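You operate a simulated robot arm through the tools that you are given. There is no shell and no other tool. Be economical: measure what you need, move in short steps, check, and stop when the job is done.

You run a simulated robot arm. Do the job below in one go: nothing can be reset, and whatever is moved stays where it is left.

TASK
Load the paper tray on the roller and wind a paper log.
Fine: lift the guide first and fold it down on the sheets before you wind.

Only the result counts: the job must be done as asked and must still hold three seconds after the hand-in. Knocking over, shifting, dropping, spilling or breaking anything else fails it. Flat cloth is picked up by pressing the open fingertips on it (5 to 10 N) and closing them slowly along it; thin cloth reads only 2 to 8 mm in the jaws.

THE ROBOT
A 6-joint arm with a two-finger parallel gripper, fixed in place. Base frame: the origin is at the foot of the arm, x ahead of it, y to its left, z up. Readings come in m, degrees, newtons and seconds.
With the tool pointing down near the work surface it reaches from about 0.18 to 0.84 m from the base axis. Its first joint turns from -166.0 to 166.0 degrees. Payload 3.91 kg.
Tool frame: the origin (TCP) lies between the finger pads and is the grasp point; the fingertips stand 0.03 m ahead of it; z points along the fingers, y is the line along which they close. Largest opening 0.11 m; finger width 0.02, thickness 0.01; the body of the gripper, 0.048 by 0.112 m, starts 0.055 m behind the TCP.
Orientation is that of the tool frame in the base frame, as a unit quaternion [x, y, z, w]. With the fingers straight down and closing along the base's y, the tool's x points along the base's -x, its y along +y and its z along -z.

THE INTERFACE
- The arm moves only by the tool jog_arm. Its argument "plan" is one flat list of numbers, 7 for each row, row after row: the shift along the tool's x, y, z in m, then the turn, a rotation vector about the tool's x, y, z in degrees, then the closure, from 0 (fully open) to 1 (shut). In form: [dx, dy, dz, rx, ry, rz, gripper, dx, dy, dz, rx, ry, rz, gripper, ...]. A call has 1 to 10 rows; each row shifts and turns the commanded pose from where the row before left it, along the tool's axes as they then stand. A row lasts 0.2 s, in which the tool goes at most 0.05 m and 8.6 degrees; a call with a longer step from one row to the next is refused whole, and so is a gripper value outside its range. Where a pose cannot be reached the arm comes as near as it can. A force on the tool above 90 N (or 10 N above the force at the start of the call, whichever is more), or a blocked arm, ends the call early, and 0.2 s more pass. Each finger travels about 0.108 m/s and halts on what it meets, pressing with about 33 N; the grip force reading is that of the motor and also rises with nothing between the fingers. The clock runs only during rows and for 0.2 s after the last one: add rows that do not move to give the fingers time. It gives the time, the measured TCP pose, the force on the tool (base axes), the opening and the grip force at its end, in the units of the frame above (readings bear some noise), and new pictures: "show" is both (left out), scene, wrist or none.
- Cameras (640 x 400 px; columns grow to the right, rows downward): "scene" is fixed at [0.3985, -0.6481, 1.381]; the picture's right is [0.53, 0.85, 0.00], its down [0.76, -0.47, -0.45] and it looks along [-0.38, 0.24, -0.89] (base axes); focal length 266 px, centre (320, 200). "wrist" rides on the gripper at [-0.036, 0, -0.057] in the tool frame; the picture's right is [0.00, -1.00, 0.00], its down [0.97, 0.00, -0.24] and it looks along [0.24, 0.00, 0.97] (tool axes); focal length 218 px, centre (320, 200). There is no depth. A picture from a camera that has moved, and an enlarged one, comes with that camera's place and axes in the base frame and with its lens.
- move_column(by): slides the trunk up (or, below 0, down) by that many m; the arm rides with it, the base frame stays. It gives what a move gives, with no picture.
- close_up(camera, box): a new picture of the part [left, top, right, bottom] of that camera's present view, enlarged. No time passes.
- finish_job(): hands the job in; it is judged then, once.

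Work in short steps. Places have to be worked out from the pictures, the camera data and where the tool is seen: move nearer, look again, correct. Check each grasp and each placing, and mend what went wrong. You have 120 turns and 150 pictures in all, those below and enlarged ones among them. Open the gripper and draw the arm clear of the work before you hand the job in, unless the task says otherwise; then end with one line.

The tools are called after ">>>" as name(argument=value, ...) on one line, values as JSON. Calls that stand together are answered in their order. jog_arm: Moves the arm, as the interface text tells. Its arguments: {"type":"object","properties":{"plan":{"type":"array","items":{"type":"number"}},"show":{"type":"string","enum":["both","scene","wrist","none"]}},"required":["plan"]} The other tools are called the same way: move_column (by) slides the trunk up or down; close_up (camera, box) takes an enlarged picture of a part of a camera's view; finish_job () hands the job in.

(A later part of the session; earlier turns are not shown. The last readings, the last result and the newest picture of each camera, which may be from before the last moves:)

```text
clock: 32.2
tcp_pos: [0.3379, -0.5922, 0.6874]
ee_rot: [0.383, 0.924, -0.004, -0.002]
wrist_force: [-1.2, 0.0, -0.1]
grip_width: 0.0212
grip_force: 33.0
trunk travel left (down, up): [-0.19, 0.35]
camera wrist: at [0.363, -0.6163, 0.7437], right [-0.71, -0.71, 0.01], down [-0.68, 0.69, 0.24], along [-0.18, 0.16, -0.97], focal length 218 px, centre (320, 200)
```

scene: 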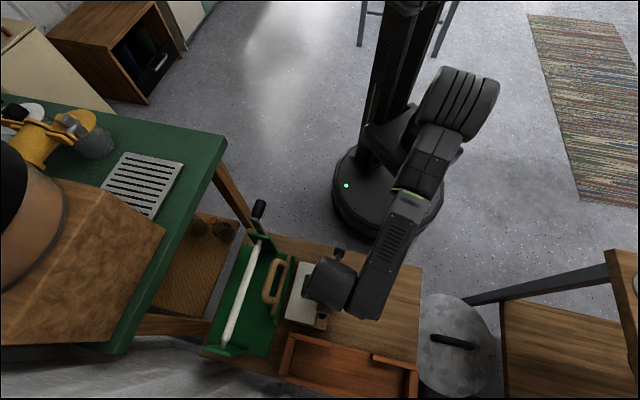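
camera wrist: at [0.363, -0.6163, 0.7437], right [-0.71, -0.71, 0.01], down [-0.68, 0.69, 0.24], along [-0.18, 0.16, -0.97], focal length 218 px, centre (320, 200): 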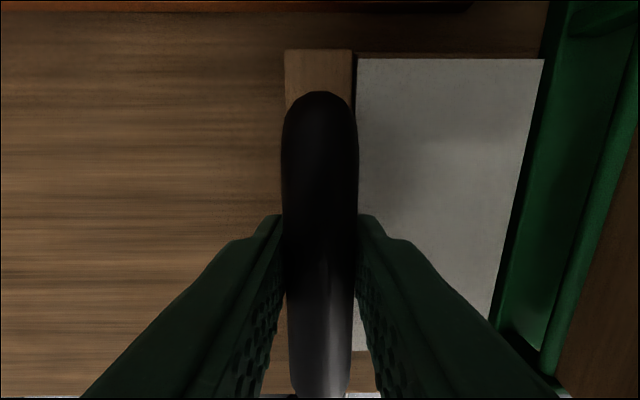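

Nearly touching. I creep in the last millimetres and watch for contact force.

>>> jog_arm(plan=[0, -0.003, 0, 0, 0, 0, 0.9, 0, -0.003, 0, 0, 0, 0, 0.9, 0, 0, 0, 0, 0, 0, 0.9], show="wrist")

```text
clock: 33.0
tcp_pos: [0.335, -0.5957, 0.6871]
ee_rot: [0.383, 0.924, -0.003, -0.002]
wrist_force: [0.9, 0.3, -0.3]
grip_width: 0.0215
grip_force: 33.2
trunk travel left (down, up): [-0.19, 0.35]
camera wrist: at [0.3596, -0.6204, 0.7445], right [-0.71, -0.71, 0.01], down [-0.68, 0.69, 0.24], along [-0.18, 0.16, -0.97], focal length 218 px, centre (320, 200)
```

wrist: 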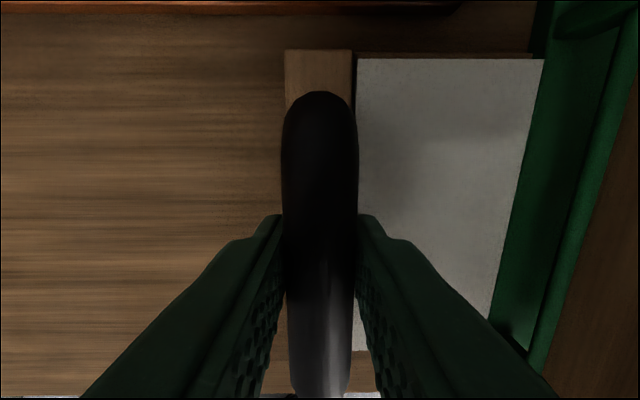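

>>> jog_arm(plan=[0, -0.0025, 0, 0, 0, 0, 0.9, 0, -0.0025, 0, 0, 0, 0, 0.9, 0, 0, 0, 0, 0, 0, 0.9], show="wrist")

```text
clock: 33.8
tcp_pos: [0.3319, -0.6004, 0.6891]
ee_rot: [0.382, 0.924, -0.004, -0.002]
wrist_force: [-0.2, -0.1, 0.4]
grip_width: 0.0211
grip_force: 33.0
trunk travel left (down, up): [-0.19, 0.35]
camera wrist: at [0.356, -0.6244, 0.745], right [-0.71, -0.71, 0.01], down [-0.68, 0.69, 0.24], along [-0.18, 0.16, -0.97], focal length 218 px, centre (320, 200)
```

wrist: 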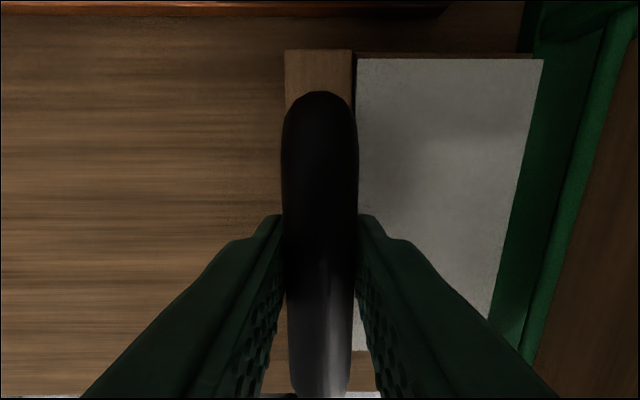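

>>> jog_arm(plan=[0, -0.002, 0.001, 0, 0, 0, 0.9, 0, -0.002, 0, 0, 0, 0, 0.9, 0, 0, 0, 0, 0, 0, 0.9])

```text
clock: 34.6
tcp_pos: [0.328, -0.6023, 0.6874]
ee_rot: [0.383, 0.924, -0.004, -0.002]
wrist_force: [-0.5, -0.1, 0.4]
grip_width: 0.0215
grip_force: 33.1
trunk travel left (down, up): [-0.19, 0.35]
camera wrist: at [0.3527, -0.6265, 0.7447], right [-0.71, -0.71, 0.01], down [-0.68, 0.69, 0.24], along [-0.18, 0.16, -0.97], focal length 218 px, centre (320, 200)
```

scene: 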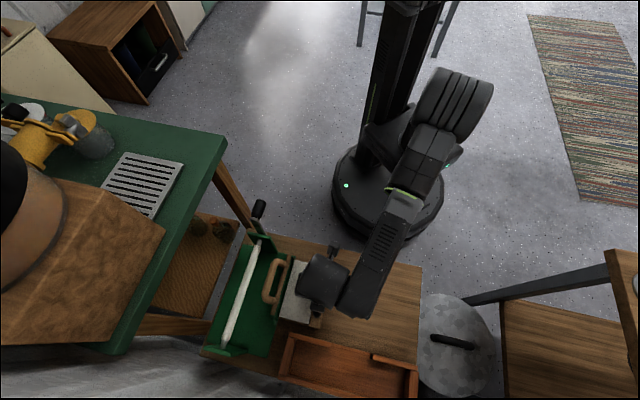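
wrist: 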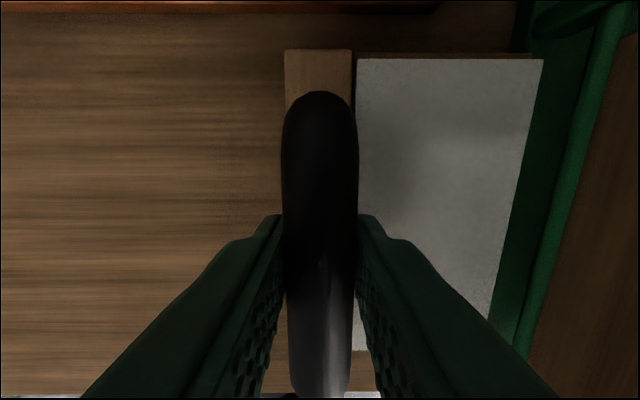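

Still no contact force, so I creep 4 mm more.

>>> jog_arm(plan=[0, -0.002, 0, 0, 0, 0, 0.9, 0, -0.002, 0, 0, 0, 0, 0.9, 0, -0.002, 0, 0, 0, 0, 0.9, 0, 0, 0, 0, 0, 0, 0.9], show="wrist")

```text
clock: 35.6
tcp_pos: [0.3268, -0.6059, 0.6906]
ee_rot: [0.382, 0.924, -0.006, -0.001]
wrist_force: [21.4, 27.3, 18.4]
grip_width: 0.0216
grip_force: 33.0
trunk travel left (down, up): [-0.19, 0.35]
camera wrist: at [0.3508, -0.6294, 0.7476], right [-0.71, -0.71, 0.01], down [-0.69, 0.69, 0.24], along [-0.17, 0.16, -0.97], focal length 218 px, centre (320, 200)
```

wrist: 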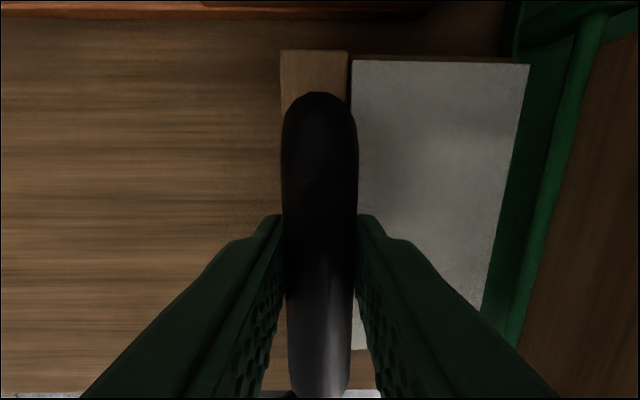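

Contact with the base edge (35 N). I relax the push, open and rise straight up.

>>> jog_arm(plan=[0, 0.003, 0.001, 0, 0, 0, 0.9, 0, 0.001, 0.001, 0, 0, 0, 0.9, 0, 0, 0, 0, 0, 0, 0.75, 0, 0, 0, 0, 0, 0, 0.6, 0, 0, 0, 0, 0, 0, 0.5, 0, 0, 0, 0, 0, 0, 0.5, 0, 0, -0.03, 0, 0, 0, 0.5, 0, 0, -0.04, 0, 0, 0, 0.5, 0, 0.02, -0.04, 0, 0, 0, 0.5, 0, 0.02, -0.04, 0, 0, 0, 0.5])

```text
clock: 37.8
tcp_pos: [0.3583, -0.5775, 0.8367]
ee_rot: [0.382, 0.924, -0.004, -0.002]
wrist_force: [0.1, 0.3, 0.4]
grip_width: 0.0547
grip_force: 0.1
trunk travel left (down, up): [-0.19, 0.35]
camera wrist: at [0.384, -0.6014, 0.8935], right [-0.71, -0.71, 0.01], down [-0.68, 0.69, 0.24], along [-0.18, 0.16, -0.97], focal length 218 px, centre (320, 200)
```

scene: 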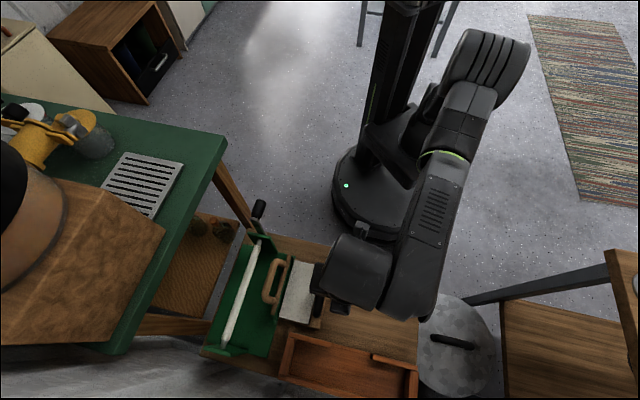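
wrist: 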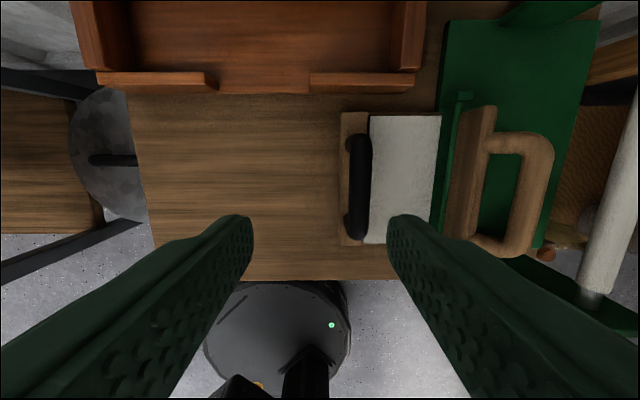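

The tray is squarely against the base. To fold the guide I retrace the earlier grasp: tilt 40° back to the retreat pose with the jaws nearly closed.

>>> jog_arm(plan=[0.003, -0.03, -0.009, 0, 0, 0, 0.74, 0.003, -0.03, -0.0075, 0, 0, 0, 0.74, 0, 0, 0, 8, 0, 0, 0.74, 0, 0, 0, 8, 0, 0, 0.74, 0, 0, 0, 8, 0, 0, 0.74, 0, 0, 0, 8, 0, 0, 0.74, 0, 0, 0, 8, 0, 0, 0.74], show="wrist")

```text
clock: 39.4
tcp_pos: [0.3098, -0.6133, 0.8532]
ee_rot: [0.36, 0.866, -0.32, -0.133]
wrist_force: [-1.0, 0.0, 0.4]
grip_width: 0.0288
grip_force: 0.0
trunk travel left (down, up): [-0.19, 0.35]
camera wrist: at [0.3611, -0.6112, 0.8961], right [-0.54, -0.54, 0.65], down [-0.58, 0.8, 0.18], along [-0.62, -0.28, -0.74], focal length 218 px, centre (320, 200)
```

wrist: 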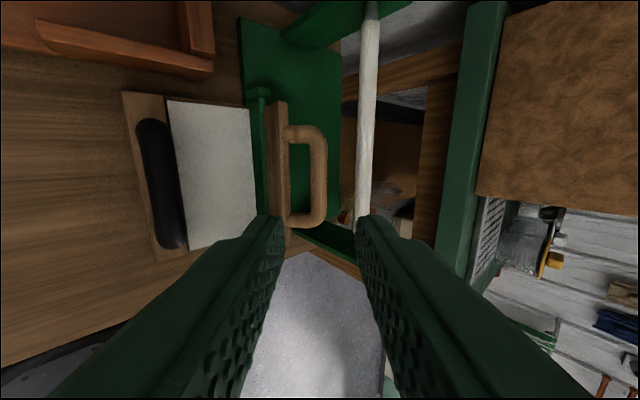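

Bar is centred on the axis again. I advance 14.8 cm in steps and grip.

>>> jog_arm(plan=[-0.004, 0, 0.04, 0, 0, 0, 0.74, 0, 0, 0.04, 0, 0, 0, 0.74, 0, 0, 0.03, 0, 0, 0, 0.74, 0, 0, 0.02, 0, 0, 0, 0.74, 0, 0, 0.018, 0, 0, 0, 0.74, 0, 0, 0, 0, 0, 0, 0.74], show="wrist")

```text
clock: 40.8
tcp_pos: [0.2413, -0.6806, 0.7388]
ee_rot: [0.359, 0.867, -0.319, -0.133]
wrist_force: [-0.5, -0.1, 0.4]
grip_width: 0.0288
grip_force: 0.0
trunk travel left (down, up): [-0.19, 0.35]
camera wrist: at [0.2932, -0.6796, 0.7819], right [-0.54, -0.54, 0.65], down [-0.58, 0.8, 0.18], along [-0.62, -0.28, -0.74], focal length 218 px, centre (320, 200)
```

wrist: 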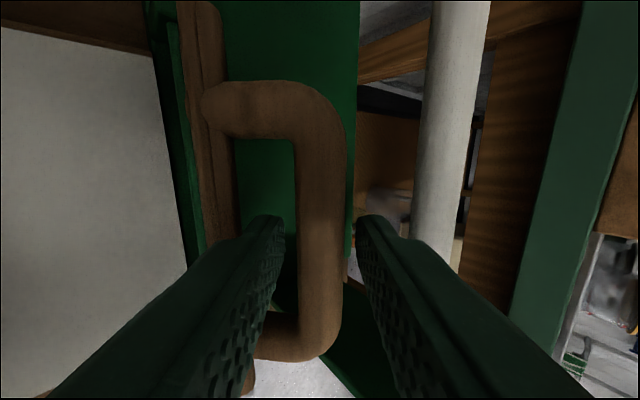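

Straddling the bar. I grip and swing it back down along the reversed arc.

>>> jog_arm(plan=[0, 0, 0, 0, 0, 0, 0.84, 0, 0, 0, 0, 0, 0, 0.88, 0, 0, 0, 0, 0, 0, 0.88, 0, 0.0061, -0.007, 0, 0, 0, 0.88, 0, 0.0068, -0.0061, 0, 0, 0, 0.88, 0, 0.0076, -0.0052, 0, 0, 0, 0.88, 0, 0.0082, -0.0043, 0, 0, 0, 0.88, 0, 0.0087, -0.0032, 0, 0, 0, 0.88], show="wrist")

```text
clock: 42.6
tcp_pos: [0.2773, -0.648, 0.74]
ee_rot: [0.359, 0.867, -0.32, -0.132]
wrist_force: [-10.7, 13.8, 16.4]
grip_width: 0.0172
grip_force: 44.4
trunk travel left (down, up): [-0.19, 0.35]
camera wrist: at [0.3282, -0.6471, 0.7821], right [-0.54, -0.54, 0.65], down [-0.58, 0.8, 0.18], along [-0.62, -0.28, -0.74], focal length 218 px, centre (320, 200)
```

wrist: 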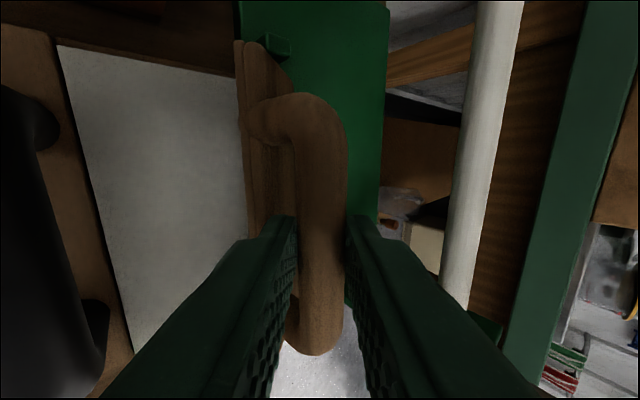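

>>> jog_arm(plan=[0.001, 0.009, -0.0032, 0, 0, 0, 0.88, 0.001, 0.0092, -0.0011, 0, 0, 0, 0.88, 0, 0.0093, 0.0001, 0, 0, 0, 0.88, 0, 0.0092, 0.0011, 0, 0, 0, 0.88, 0, 0, 0, 0, 0, 0, 0.88])

```text
clock: 43.8
tcp_pos: [0.2975, -0.6292, 0.7158]
ee_rot: [0.36, 0.866, -0.32, -0.132]
wrist_force: [0.1, 8.1, 7.2]
grip_width: 0.0173
grip_force: 44.8
trunk travel left (down, up): [-0.19, 0.35]
camera wrist: at [0.3485, -0.6272, 0.758], right [-0.54, -0.54, 0.65], down [-0.58, 0.8, 0.18], along [-0.62, -0.28, -0.74], focal length 218 px, centre (320, 200)
```

scene: 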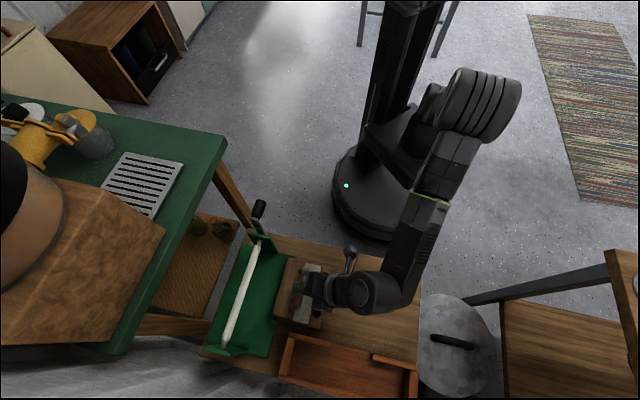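
wrist: 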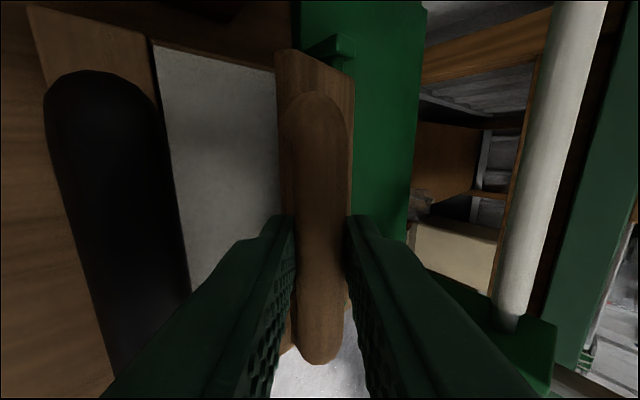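

Lowering the remaining ~14° until the plate rests on the sheets.

>>> jog_arm(plan=[0, 0.0045, 0.0011, 0, 0, 0, 0.88, 0, 0.0044, 0.0012, 0, 0, 0, 0.88, 0, 0, 0, 0, 0, 0, 0.88], show="wrist")

>>> jog_arm(plan=[0, 0.0044, 0.0016, 0, 0, 0, 0.88, 0, 0, 0, 0, 0, 0, 0.88], show="wrist")

```text
clock: 44.6
tcp_pos: [0.3008, -0.6257, 0.7085]
ee_rot: [0.358, 0.867, -0.321, -0.132]
wrist_force: [9.3, -5.1, 5.4]
grip_width: 0.0174
grip_force: 45.1
trunk travel left (down, up): [-0.19, 0.35]
camera wrist: at [0.3518, -0.6237, 0.7503], right [-0.54, -0.54, 0.65], down [-0.58, 0.8, 0.18], along [-0.61, -0.28, -0.74], focal length 218 px, centre (320, 200)
```

wrist: 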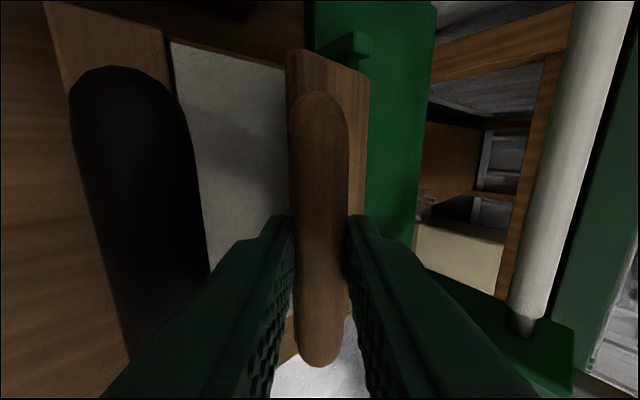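

```text
clock: 45.2
tcp_pos: [0.3023, -0.6235, 0.7041]
ee_rot: [0.359, 0.866, -0.321, -0.133]
wrist_force: [11.6, -10.8, 4.7]
grip_width: 0.0176
grip_force: 44.9
trunk travel left (down, up): [-0.19, 0.35]
camera wrist: at [0.3533, -0.6222, 0.7464], right [-0.54, -0.54, 0.65], down [-0.58, 0.8, 0.18], along [-0.62, -0.28, -0.74], focal length 218 px, centre (320, 200)
```

wrist: 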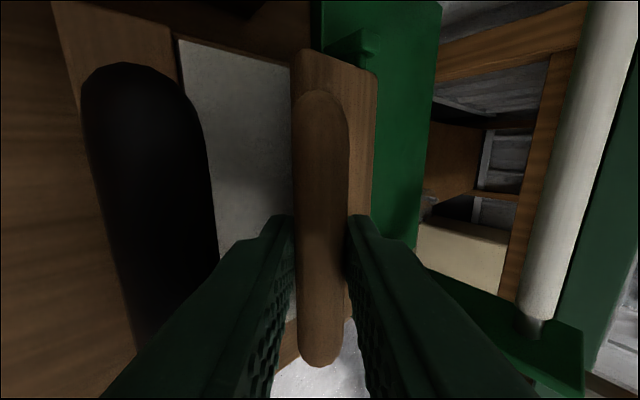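

>>> jog_arm(plan=[0, 0.0043, 0.0018, 0, 0, 0, 0.88, 0, 0.003, 0.0014, 0, 0, 0, 0.88, 0, 0, 0, 0, 0, 0, 0.88], show="wrist")

```text
clock: 46.0
tcp_pos: [0.3029, -0.6231, 0.7009]
ee_rot: [0.36, 0.866, -0.323, -0.131]
wrist_force: [7.5, -24.4, 29.7]
grip_width: 0.017
grip_force: 44.4
trunk travel left (down, up): [-0.19, 0.35]
camera wrist: at [0.3542, -0.6206, 0.7432], right [-0.54, -0.53, 0.65], down [-0.58, 0.8, 0.18], along [-0.61, -0.28, -0.74], focal length 218 px, centre (320, 200)
```

wrist: 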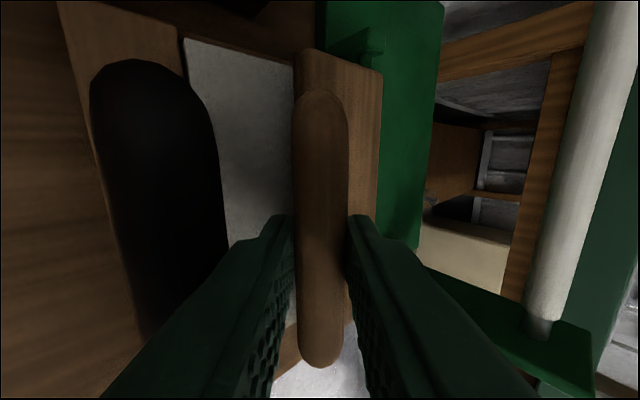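

The guide is back down, resting on the sheets (30 N upward). I ease off, open a little and back out along the tool axis.

>>> jog_arm(plan=[0, -0.003, -0.001, 0, 0, 0, 0.88, 0, 0, 0, 0, 0, 0, 0.8, 0, 0, 0, 0, 0, 0, 0.78, 0, 0, 0, 0, 0, 0, 0.78, 0, 0, -0.02, 0, 0, 0, 0.78, 0, 0, -0.03, 0, 0, 0, 0.78, 0, 0, -0.04, 0, 0, 0, 0.7, 0, 0, -0.04, 0, 0, 0, 0.5])

```text
clock: 47.8
tcp_pos: [0.3626, -0.5665, 0.7974]
ee_rot: [0.359, 0.867, -0.32, -0.132]
wrist_force: [0.6, 0.0, -0.9]
grip_width: 0.0549
grip_force: 0.1
trunk travel left (down, up): [-0.19, 0.35]
camera wrist: at [0.4127, -0.5641, 0.8397], right [-0.54, -0.54, 0.65], down [-0.58, 0.8, 0.18], along [-0.62, -0.28, -0.74], focal length 218 px, centre (320, 200)
```

scene: 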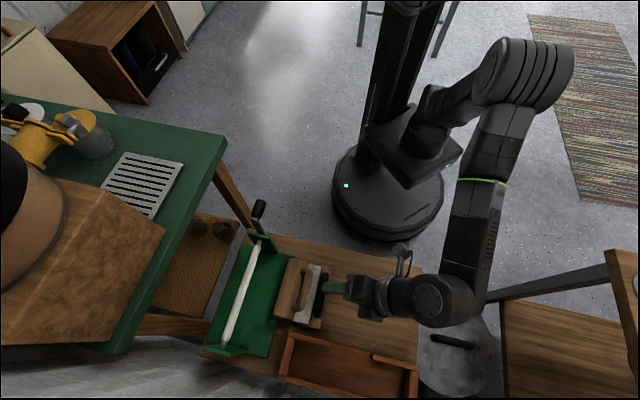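
wrist: 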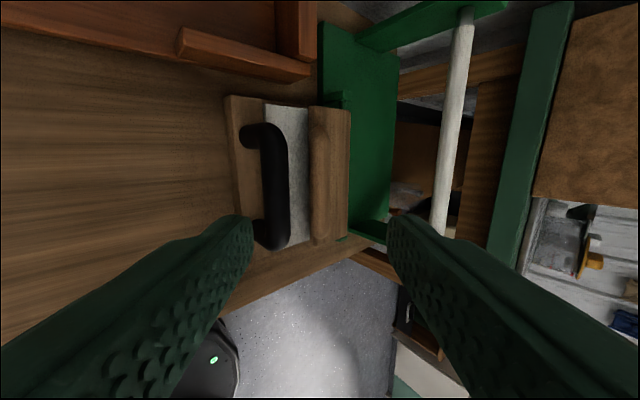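

The guide lies on the sheets. The crank pivot is at about p1=-0.37, z=0.742, with its knob on top at z≈0.834 (arm ≈0.092). I'll drive the knob with the closed fingers as a peg, coming horizontally from the robot side. First I go there.

>>> jog_arm(plan=[0.02, 0, -0.03, -8, 0, 0, 0.8, 0.04, 0, -0.025, -8, 0, 0, 1, 0.04, 0, -0.025, -8, 0, 0, 1, 0.045, 0, -0.02, -8, 0, 0, 1, 0.045, 0, -0.02, -8, 0, 0, 1, 0.02, -0.035, 0, 0, 0, 0, 1, 0.02, -0.035, 0, 0, 0, 0, 1, 0.01, -0.035, 0, 0, 0, 0, 1, 0.01, -0.035, 0, 0, 0, 0, 1], show="wrist")

```text
clock: 49.8
tcp_pos: [0.1229, -0.4474, 0.9043]
ee_rot: [0.383, 0.924, -0.004, 0.0]
wrist_force: [-0.4, 0.5, 0.6]
grip_width: 0.0
grip_force: 32.7
trunk travel left (down, up): [-0.19, 0.35]
camera wrist: at [0.1496, -0.4713, 0.9617], right [-0.71, -0.71, 0.01], down [-0.68, 0.69, 0.24], along [-0.18, 0.16, -0.97], focal length 218 px, centre (320, 200)
```

wrist: 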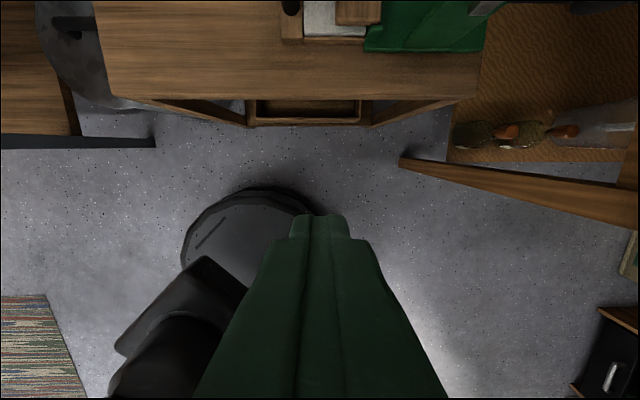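

Now yaw 30° and pitch the tool to horizontal.

>>> jog_arm(plan=[0, 0, 0, 0, 0, 7.5, 1, 0, 0, 0, 0, 0, 7.5, 1, 0, 0, 0, 0, 0, 7.5, 1, 0, 0, 0, 0, 0, 7.5, 1, 0, 0, 0, 0, -8.5, 0, 1, 0, 0, 0, 0, -8.5, 0, 1, 0, 0, 0, 0, -8.5, 0, 1, 0, 0, 0, 0, -8.5, 0, 1, 0, 0, 0, 0, -8.5, 0, 1, 0, 0, 0, 0, -8.5, 0, 1], show="none")

>>> jog_arm(plan=[0, 0, 0, 0, -8, 0, 1, 0, 0, 0, 0, -8, 0, 1, 0, 0, 0, 0, -8, 0, 1, 0, 0, 0, 0, -8, 0, 1, 0, 0, 0, 0, -7, 0, 1, 0, 0, 0, 0, 0, 0, 1])

```text
clock: 52.0
tcp_pos: [0.1229, -0.4483, 0.9048]
ee_rot: [0.548, 0.716, -0.267, 0.341]
wrist_force: [1.0, 0.3, 0.1]
grip_width: 0.0
grip_force: 32.2
trunk travel left (down, up): [-0.19, 0.35]
```

```text
clock: 53.4
tcp_pos: [0.1183, -0.4508, 0.9054]
ee_rot: [0.428, 0.561, -0.434, 0.56]
wrist_force: [-0.2, -0.4, -0.1]
grip_width: 0.0
grip_force: 33.2
out of reach, approached as far as the arm can: row 1
trunk travel left (down, up): [-0.19, 0.35]
camera wrist: at [0.1034, -0.3948, 0.9415], right [-0.97, -0.26, 0.01], down [-0.07, 0.23, -0.97], along [0.25, -0.94, -0.24], focal length 218 px, centre (320, 200)
```

scene: 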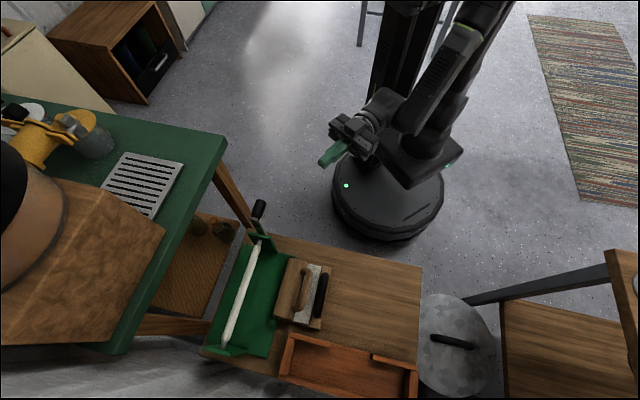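
wrist: 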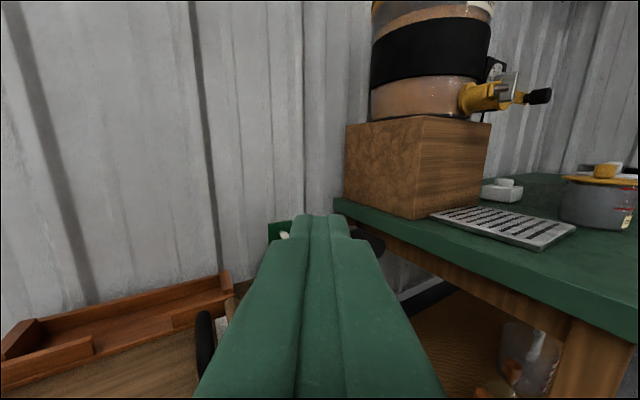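

Tool is horizontal and the knob bearing agrees with my estimate. I lower to knob height and move part of the way in, on the tray side of the knob.

>>> jog_arm(plan=[0.027, -0.003, 0.02, 0, 0, 0, 1, 0.027, -0.003, 0.02, 0, 0, 0, 1, 0.026, -0.004, 0.03, 0, 0, 0, 1, 0, 0, 0.02, 0, 0, 0, 1])

```text
clock: 54.4
tcp_pos: [0.1326, -0.5426, 0.827]
ee_rot: [0.427, 0.561, -0.433, 0.561]
wrist_force: [0.0, 0.1, 0.4]
grip_width: 0.0
grip_force: 32.5
trunk travel left (down, up): [-0.19, 0.35]
camera wrist: at [0.1174, -0.4856, 0.8623], right [-0.97, -0.26, 0.01], down [-0.07, 0.23, -0.97], along [0.25, -0.94, -0.24], focal length 218 px, centre (320, 200)
```

scene: 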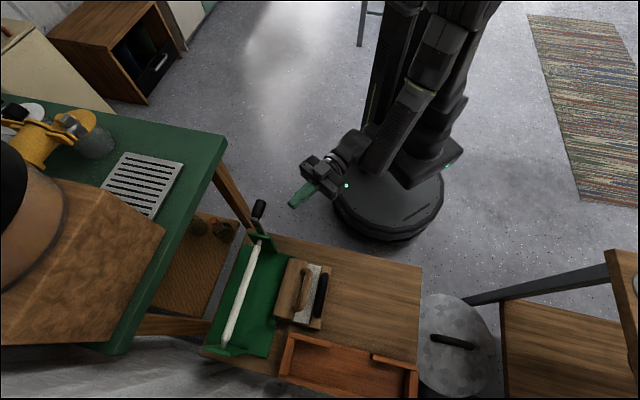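
wrist: 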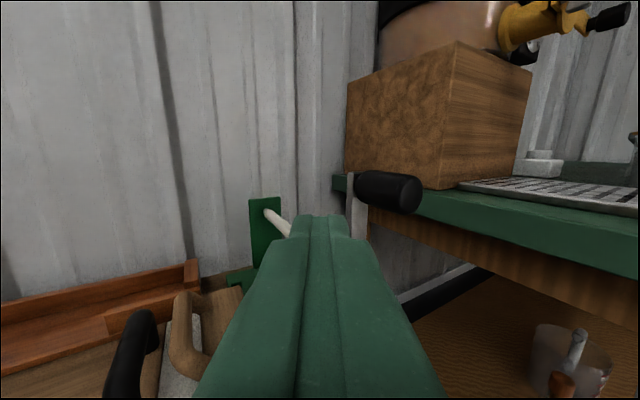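

Positions agree with the estimate. I slide the peg in beside the knob on the tray side.

>>> jog_arm(plan=[0, -0.002, 0.024, 0, 0, 0, 1, 0.003, -0.003, 0.023, 0, 0, 0, 1, 0, 0, 0, 0, 0, 0, 1])

```text
clock: 55.2
tcp_pos: [0.1412, -0.5883, 0.8244]
ee_rot: [0.427, 0.562, -0.433, 0.561]
wrist_force: [0.5, 0.2, -0.4]
grip_width: 0.0
grip_force: 33.3
trunk travel left (down, up): [-0.19, 0.35]
camera wrist: at [0.126, -0.5317, 0.8593], right [-0.97, -0.26, 0.01], down [-0.07, 0.23, -0.97], along [0.25, -0.94, -0.24], focal length 218 px, centre (320, 200)
```

scene: 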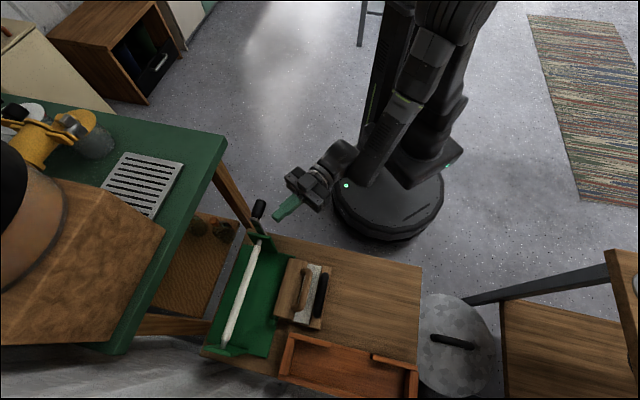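
wrist: 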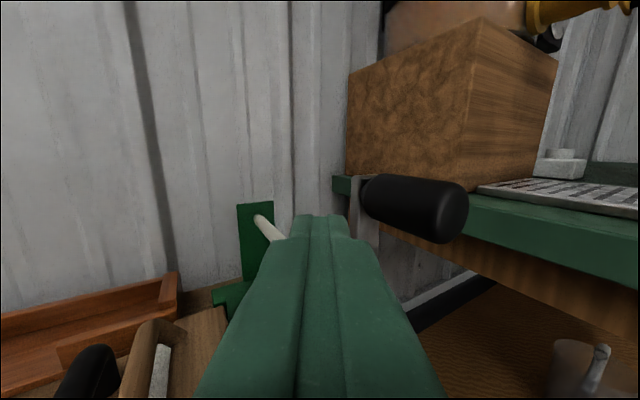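

Peg is beside the knob. I push along the circle toward the table side (clockwise seen from the crank) with small steps.

>>> jog_arm(plan=[-0.0052, -0.0101, 0.0058, 0, 0, 0, 1, -0.0035, -0.0107, 0.0061, 0, 0, 0, 1, -0.0018, -0.011, 0.0063, 0, 0, 0, 1, 0, -0.0111, 0.0064, 0, 0, 0, 1, 0.0018, -0.011, 0.0063, 0, 0, 0, 1])

```text
clock: 56.6
tcp_pos: [0.104, -0.6233, 0.8339]
ee_rot: [0.419, 0.569, -0.43, 0.562]
wrist_force: [40.1, 91.4, 10.6]
grip_width: 0.0
grip_force: 32.5
trunk travel left (down, up): [-0.19, 0.35]
stopped in row 5: the force on the tool passed its limit (the readings are from after the stop); the commanded pose is now the measured one
camera wrist: at [0.0887, -0.5673, 0.8706], right [-0.96, -0.28, 0.02], down [-0.08, 0.22, -0.97], along [0.27, -0.93, -0.24], focal length 218 px, centre (320, 200)
```

scene: 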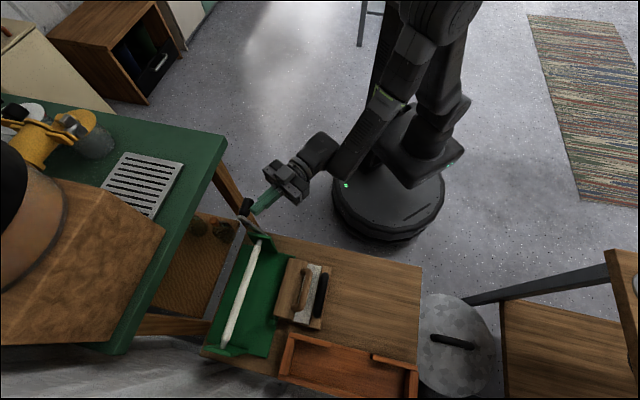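
wrist: 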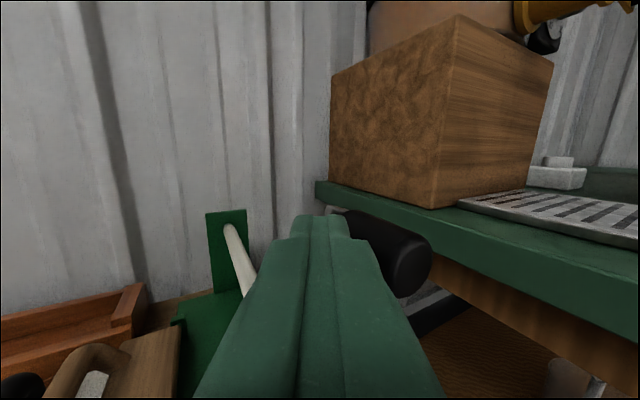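

Blocked at about 20° past the top, so this direction appears to be the stop side. I back the peg off and look before trying the other way.

>>> jog_arm(plan=[0, 0.01, -0.006, 0, 0, 0, 1, 0, 0.015, -0.02, 0, 0, 0, 1, 0, 0, -0.03, 0, 0, 0, 1, 0, 0, -0.03, 0, 0, 0, 1])

```text
clock: 57.6
tcp_pos: [0.0989, -0.5406, 0.8328]
ee_rot: [0.427, 0.565, -0.431, 0.56]
wrist_force: [-0.9, -0.1, 0.4]
grip_width: 0.0
grip_force: 32.7
trunk travel left (down, up): [-0.19, 0.35]
camera wrist: at [0.0837, -0.4845, 0.8678], right [-0.96, -0.27, 0.01], down [-0.07, 0.23, -0.97], along [0.26, -0.94, -0.24], focal length 218 px, centre (320, 200)
```

scene: 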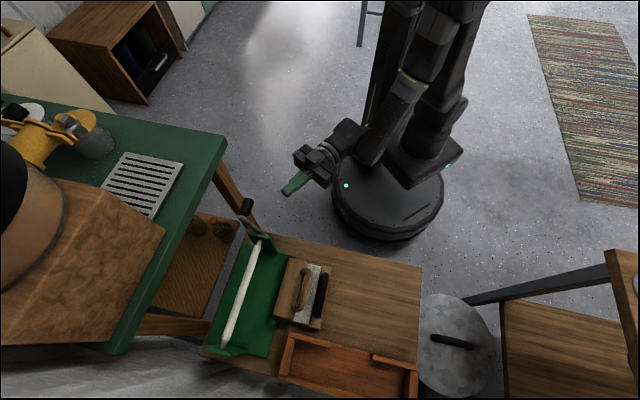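
wrist: 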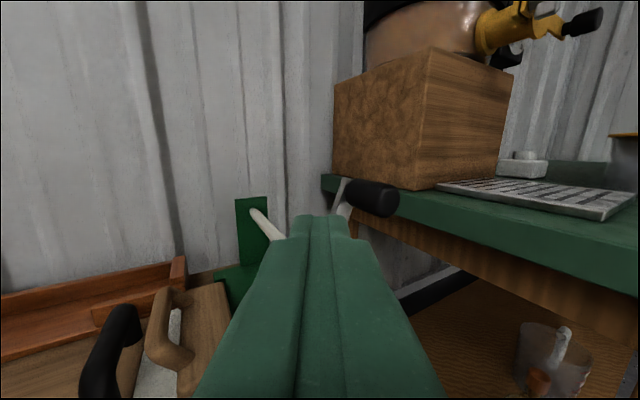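

The crank stayed about 16° over, so that way is a hard stop. I go around below the knob's other side to push it the opposite way.

>>> jog_arm(plan=[0.013, -0.026, 0, 0, 0, 0, 1, 0.013, -0.026, 0, 0, 0, 0, 1, 0.012, -0.0242, 0, 0, 0, 0, 1, 0, 0, 0.03, 0, 0, 0, 1, 0, 0, 0.03, 0, 0, 0, 1, 0, 0, 0.03, 0, 0, 0, 1])

```text
clock: 59.0
tcp_pos: [0.0472, -0.6496, 0.7948]
ee_rot: [0.426, 0.565, -0.431, 0.559]
wrist_force: [0.7, -0.4, 0.1]
grip_width: 0.0001
grip_force: 32.8
trunk travel left (down, up): [-0.19, 0.35]
camera wrist: at [0.0332, -0.5938, 0.8306], right [-0.96, -0.27, 0.01], down [-0.07, 0.23, -0.97], along [0.26, -0.94, -0.24], focal length 218 px, centre (320, 200)
```

scene: 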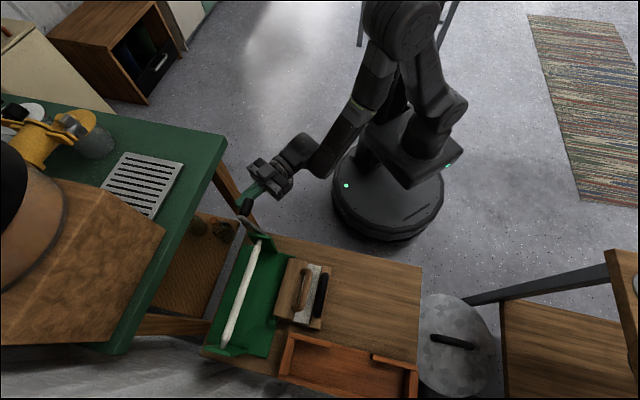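
wrist: 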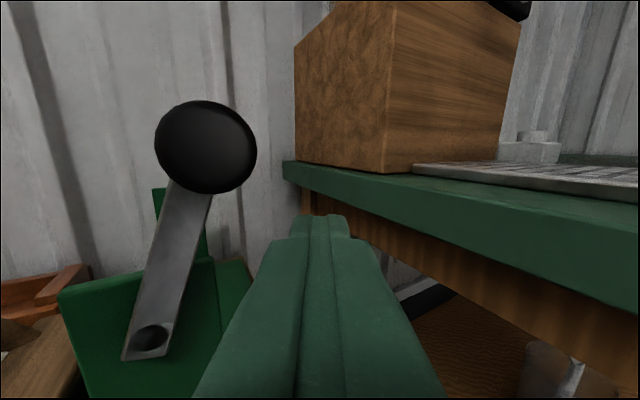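

Clear view of the crank: the pivot is left of the peg and the knob is above left. I insert the last 25 mm and push up and left along the circle.

>>> jog_arm(plan=[0, 0, 0.025, 0, 0, 0, 1, -0.0123, 0.0089, -0.0051, 0, 0, 0, 1, -0.0103, 0.0107, -0.0061, 0, 0, 0, 1, -0.008, 0.012, -0.0069, 0, 0, 0, 1, -0.0055, 0.0131, -0.0075, 0, 0, 0, 1, -0.0028, 0.0137, -0.0079, 0, 0, 0, 1])

```text
clock: 60.4
tcp_pos: [0.1043, -0.625, 0.8333]
ee_rot: [0.425, 0.566, -0.431, 0.559]
wrist_force: [1.0, -0.1, -0.8]
grip_width: 0.0
grip_force: 33.2
trunk travel left (down, up): [-0.19, 0.35]
camera wrist: at [0.0891, -0.5694, 0.8688], right [-0.96, -0.27, 0.01], down [-0.07, 0.23, -0.97], along [0.26, -0.94, -0.24], focal length 218 px, centre (320, 200)
```

scene: 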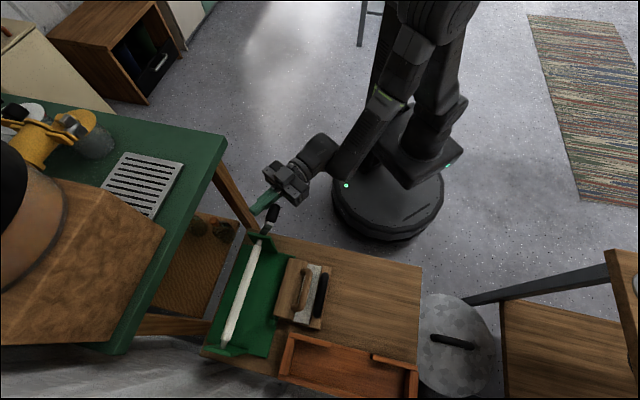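
wrist: 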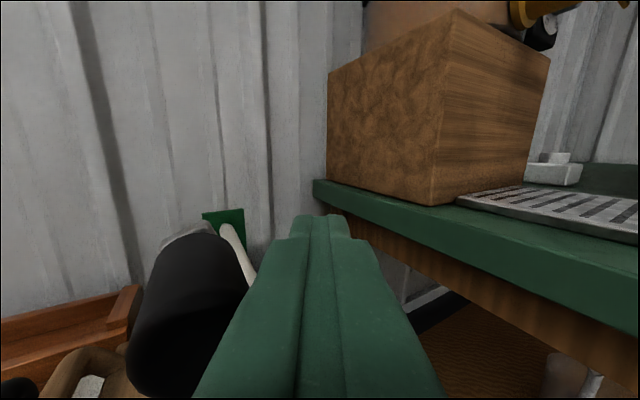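

It turns freely this way. I continue over the top and down the tray side in 10° steps.

>>> jog_arm(plan=[0, 0.0139, -0.008, 0, 0, 0, 1, 0.0028, 0.0137, -0.0079, 0, 0, 0, 1, 0.0055, 0.0131, -0.0075, 0, 0, 0, 1, 0.008, 0.012, -0.0069, 0, 0, 0, 1, 0.0103, 0.0107, -0.0061, 0, 0, 0, 1, 0.0123, 0.0089, -0.0051, 0, 0, 0, 1, 0.0139, 0.0069, -0.004, 0, 0, 0, 1, 0.0151, 0.0048, -0.0027, 0, 0, 0, 1, 0.0158, 0.0024, -0.0014, 0, 0, 0, 1, 0.016, 0, 0, 0, 0, 0, 1])

```text
clock: 62.6
tcp_pos: [0.1729, -0.5554, 0.7319]
ee_rot: [0.426, 0.566, -0.43, 0.56]
wrist_force: [0.2, 0.1, 0.8]
grip_width: 0.0
grip_force: 32.9
trunk travel left (down, up): [-0.19, 0.35]
camera wrist: at [0.1576, -0.4986, 0.7677], right [-0.96, -0.27, 0.01], down [-0.07, 0.23, -0.97], along [0.26, -0.94, -0.24], focal length 218 px, centre (320, 200)
```

scene: 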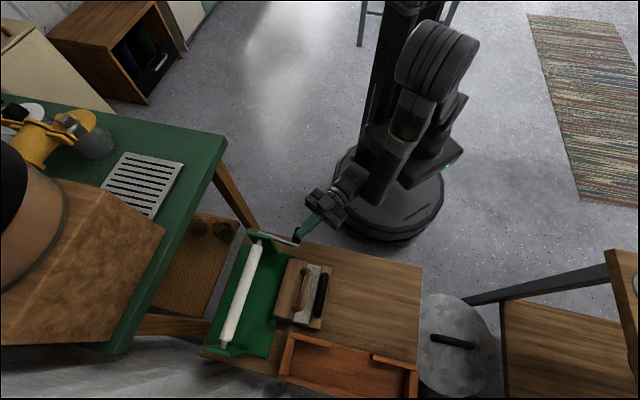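
wrist: 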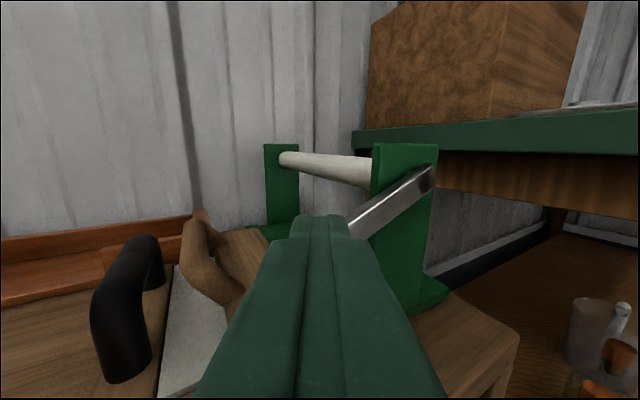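

The roller visibly thickens with paper, so the tray position and direction are right. I continue down and through the bottom.

>>> jog_arm(plan=[0.0158, -0.0024, 0.0014, 0, 0, 0, 1, 0.0151, -0.0048, 0.0027, 0, 0, 0, 1, 0.0139, -0.0069, 0.004, 0, 0, 0, 1, 0.0123, -0.0089, 0.0051, 0, 0, 0, 1, 0.0103, -0.0107, 0.0061, 0, 0, 0, 1, 0.008, -0.012, 0.0069, 0, 0, 0, 1, 0.0055, -0.0131, 0.0075, 0, 0, 0, 1, 0.0028, -0.0137, 0.0079, 0, 0, 0, 1, 0, -0.0139, 0.008, 0, 0, 0, 1, -0.0028, -0.0137, 0.0079, 0, 0, 0, 1])

```text
clock: 64.8
tcp_pos: [0.0912, -0.6366, 0.6526]
ee_rot: [0.426, 0.566, -0.43, 0.56]
wrist_force: [-0.4, 1.4, -0.3]
grip_width: 0.0
grip_force: 32.8
trunk travel left (down, up): [-0.19, 0.35]
camera wrist: at [0.0752, -0.5804, 0.6876], right [-0.96, -0.27, 0.01], down [-0.07, 0.23, -0.97], along [0.26, -0.94, -0.24], focal length 218 px, centre (320, 200)
```

scene: 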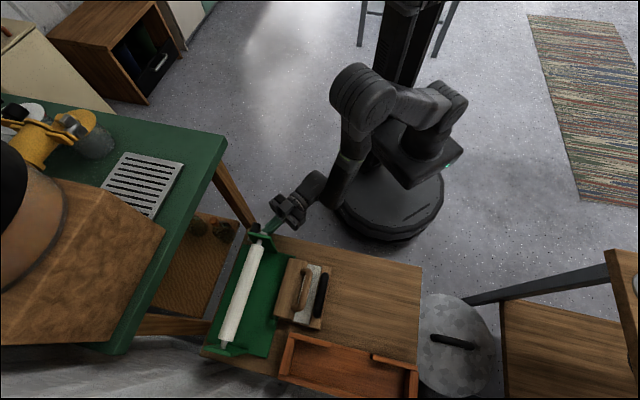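
wrist: 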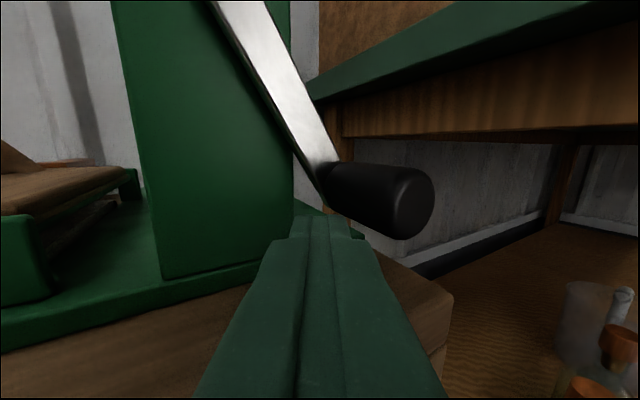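

>>> jog_arm(plan=[-0.0055, -0.0131, 0.0075, 0, 0, 0, 1, -0.008, -0.012, 0.0069, 0, 0, 0, 1, -0.0103, -0.0107, 0.0061, 0, 0, 0, 1, -0.0123, -0.0089, 0.0051, 0, 0, 0, 1, -0.0139, -0.0069, 0.004, 0, 0, 0, 1])

```text
clock: 66.0
tcp_pos: [0.0484, -0.6805, 0.7024]
ee_rot: [0.427, 0.565, -0.43, 0.56]
wrist_force: [0.1, 1.3, -0.3]
grip_width: 0.0
grip_force: 33.3
trunk travel left (down, up): [-0.19, 0.35]
camera wrist: at [0.0334, -0.6241, 0.7379], right [-0.96, -0.27, 0.01], down [-0.07, 0.23, -0.97], along [0.26, -0.94, -0.24], focal length 218 px, centre (320, 200)
```

scene: 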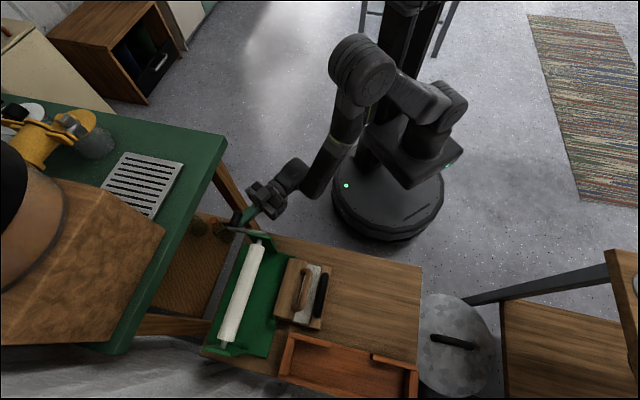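
wrist: 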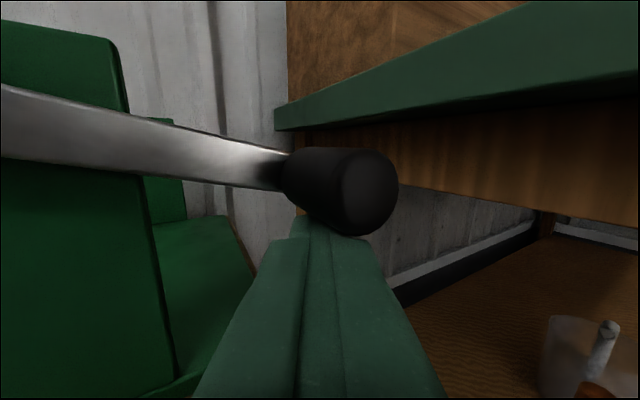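

Good clearance from the table. I continue up the table side to near the top.

>>> jog_arm(plan=[-0.0151, -0.0048, 0.0027, 0, 0, 0, 1, -0.0158, -0.0024, 0.0014, 0, 0, 0, 1, -0.016, 0, 0, 0, 0, 0, 1, -0.0158, 0.0024, -0.0014, 0, 0, 0, 1, -0.0151, 0.0048, -0.0027, 0, 0, 0, 1, -0.0139, 0.0069, -0.004, 0, 0, 0, 1, -0.0123, 0.0089, -0.0051, 0, 0, 0, 1, -0.0103, 0.0107, -0.0061, 0, 0, 0, 1, -0.008, 0.012, -0.0069, 0, 0, 0, 1, -0.0055, 0.0131, -0.0075, 0, 0, 0, 1])

>>> close_up(camera="scene", box=[190, 200, 350, 370])

```text
clock: 68.2
tcp_pos: [0.0896, -0.6369, 0.8127]
ee_rot: [0.437, 0.574, -0.421, 0.549]
wrist_force: [-11.6, 8.3, -81.5]
grip_width: 0.0
grip_force: 33.0
trunk travel left (down, up): [-0.19, 0.35]
camera wrist: at [0.075, -0.5831, 0.85], right [-0.97, -0.26, 0.0], down [-0.08, 0.27, -0.96], along [0.25, -0.93, -0.28], focal length 218 px, centre (320, 200)
```

scene: 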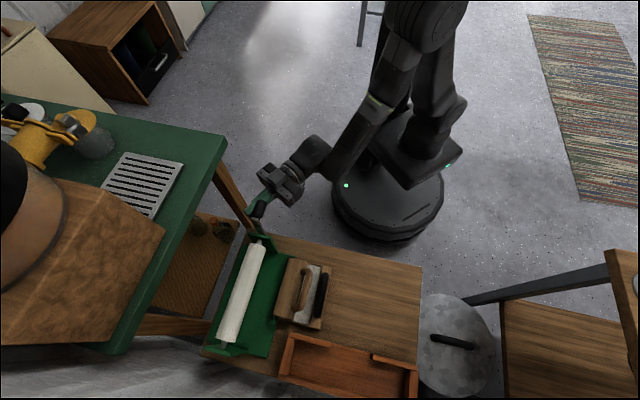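
wrist: 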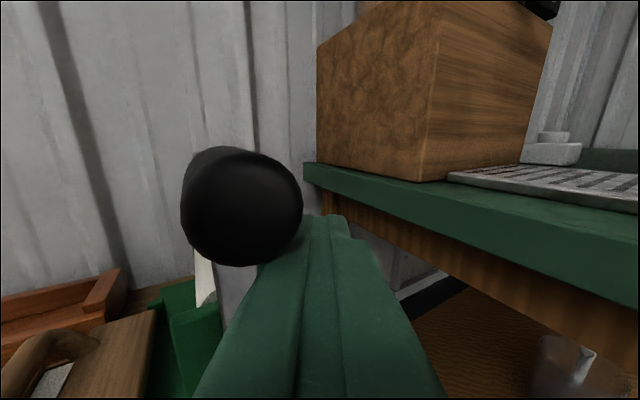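

```text
2.35 times, centred on (270, 285) of scene
camera zoom: at [0.3985, -0.6481, 1.381], right [0.53, 0.85, 0.0], down [0.76, -0.47, -0.45], along [-0.38, 0.24, -0.89], focal length 625 px, centre (438, 0)
```

zoom: 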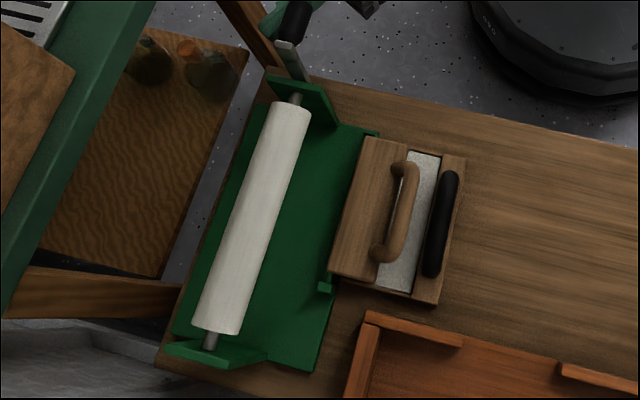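

The log is already thick. The knob is at the top after one full turn and the peg has slid under it (81 N down). I lower the peg, shift it to the table side, come back up beside the knob and see whether it still turns.

>>> jog_arm(plan=[0.02, 0, 0, 0, 0, 0, 1, 0.012, -0.004, 0.002, 0, 0, 0, 1, 0, -0.02, 0.0115, 0, 0, 0, 1, 0, -0.012, 0.007, 0, 0, 0, 1, -0.012, 0, 0, 0, 0, 0, 1, -0.013, 0, 0, 0, 0, 0, 1], show="wrist")

```text
clock: 69.6
tcp_pos: [0.0615, -0.6644, 0.8216]
ee_rot: [0.426, 0.565, -0.43, 0.56]
wrist_force: [1.4, -0.4, 0.1]
grip_width: 0.0
grip_force: 32.8
trunk travel left (down, up): [-0.19, 0.35]
camera wrist: at [0.0468, -0.6098, 0.8574], right [-0.96, -0.27, 0.01], down [-0.07, 0.23, -0.97], along [0.26, -0.94, -0.24], focal length 218 px, centre (320, 200)
```

wrist: 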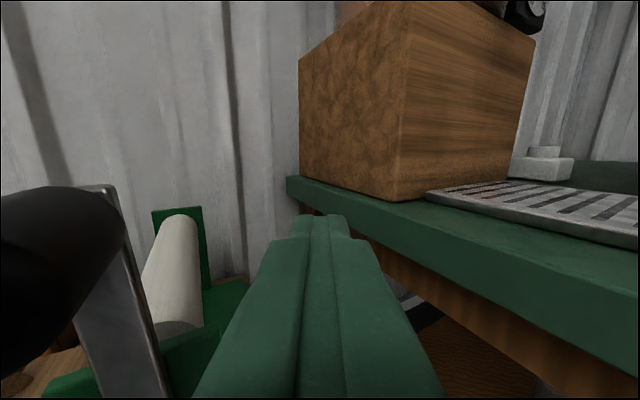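

The crank leans freely past the top. I push along the circle again.

>>> jog_arm(plan=[-0.003, 0.0108, -0.0062, 0, 0, 0, 1, -0.003, 0.0108, -0.0062, 0, 0, 0, 1, -0.003, 0.0108, -0.0062, 0, 0, 0, 1, -0.002, 0.0108, -0.0062, 0, 0, 0, 1, 0, 0.0139, -0.008, 0, 0, 0, 1, 0.0028, 0.0137, -0.0079, 0, 0, 0, 1])

```text
clock: 71.0
tcp_pos: [0.1204, -0.6096, 0.8285]
ee_rot: [0.426, 0.566, -0.43, 0.56]
wrist_force: [0.0, 0.3, 0.1]
grip_width: 0.0001
grip_force: 33.0
trunk travel left (down, up): [-0.19, 0.35]
camera wrist: at [0.1049, -0.5535, 0.8651], right [-0.96, -0.27, 0.01], down [-0.07, 0.23, -0.97], along [0.26, -0.94, -0.24], focal length 218 px, centre (320, 200)
```

scene: 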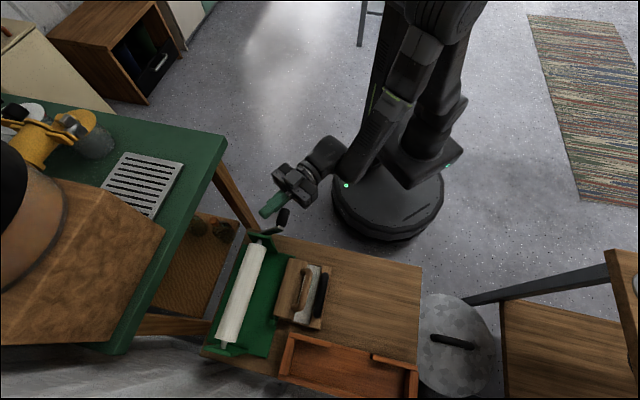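
wrist: 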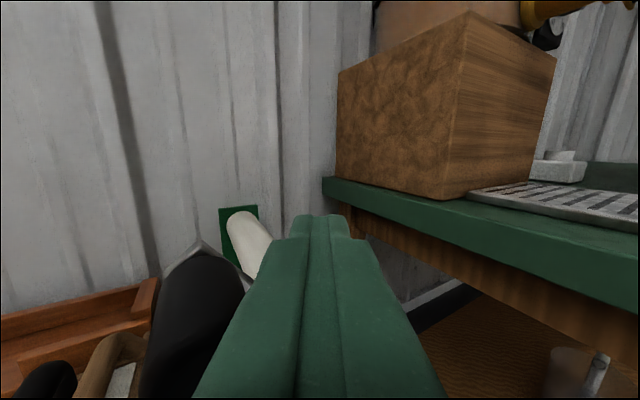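

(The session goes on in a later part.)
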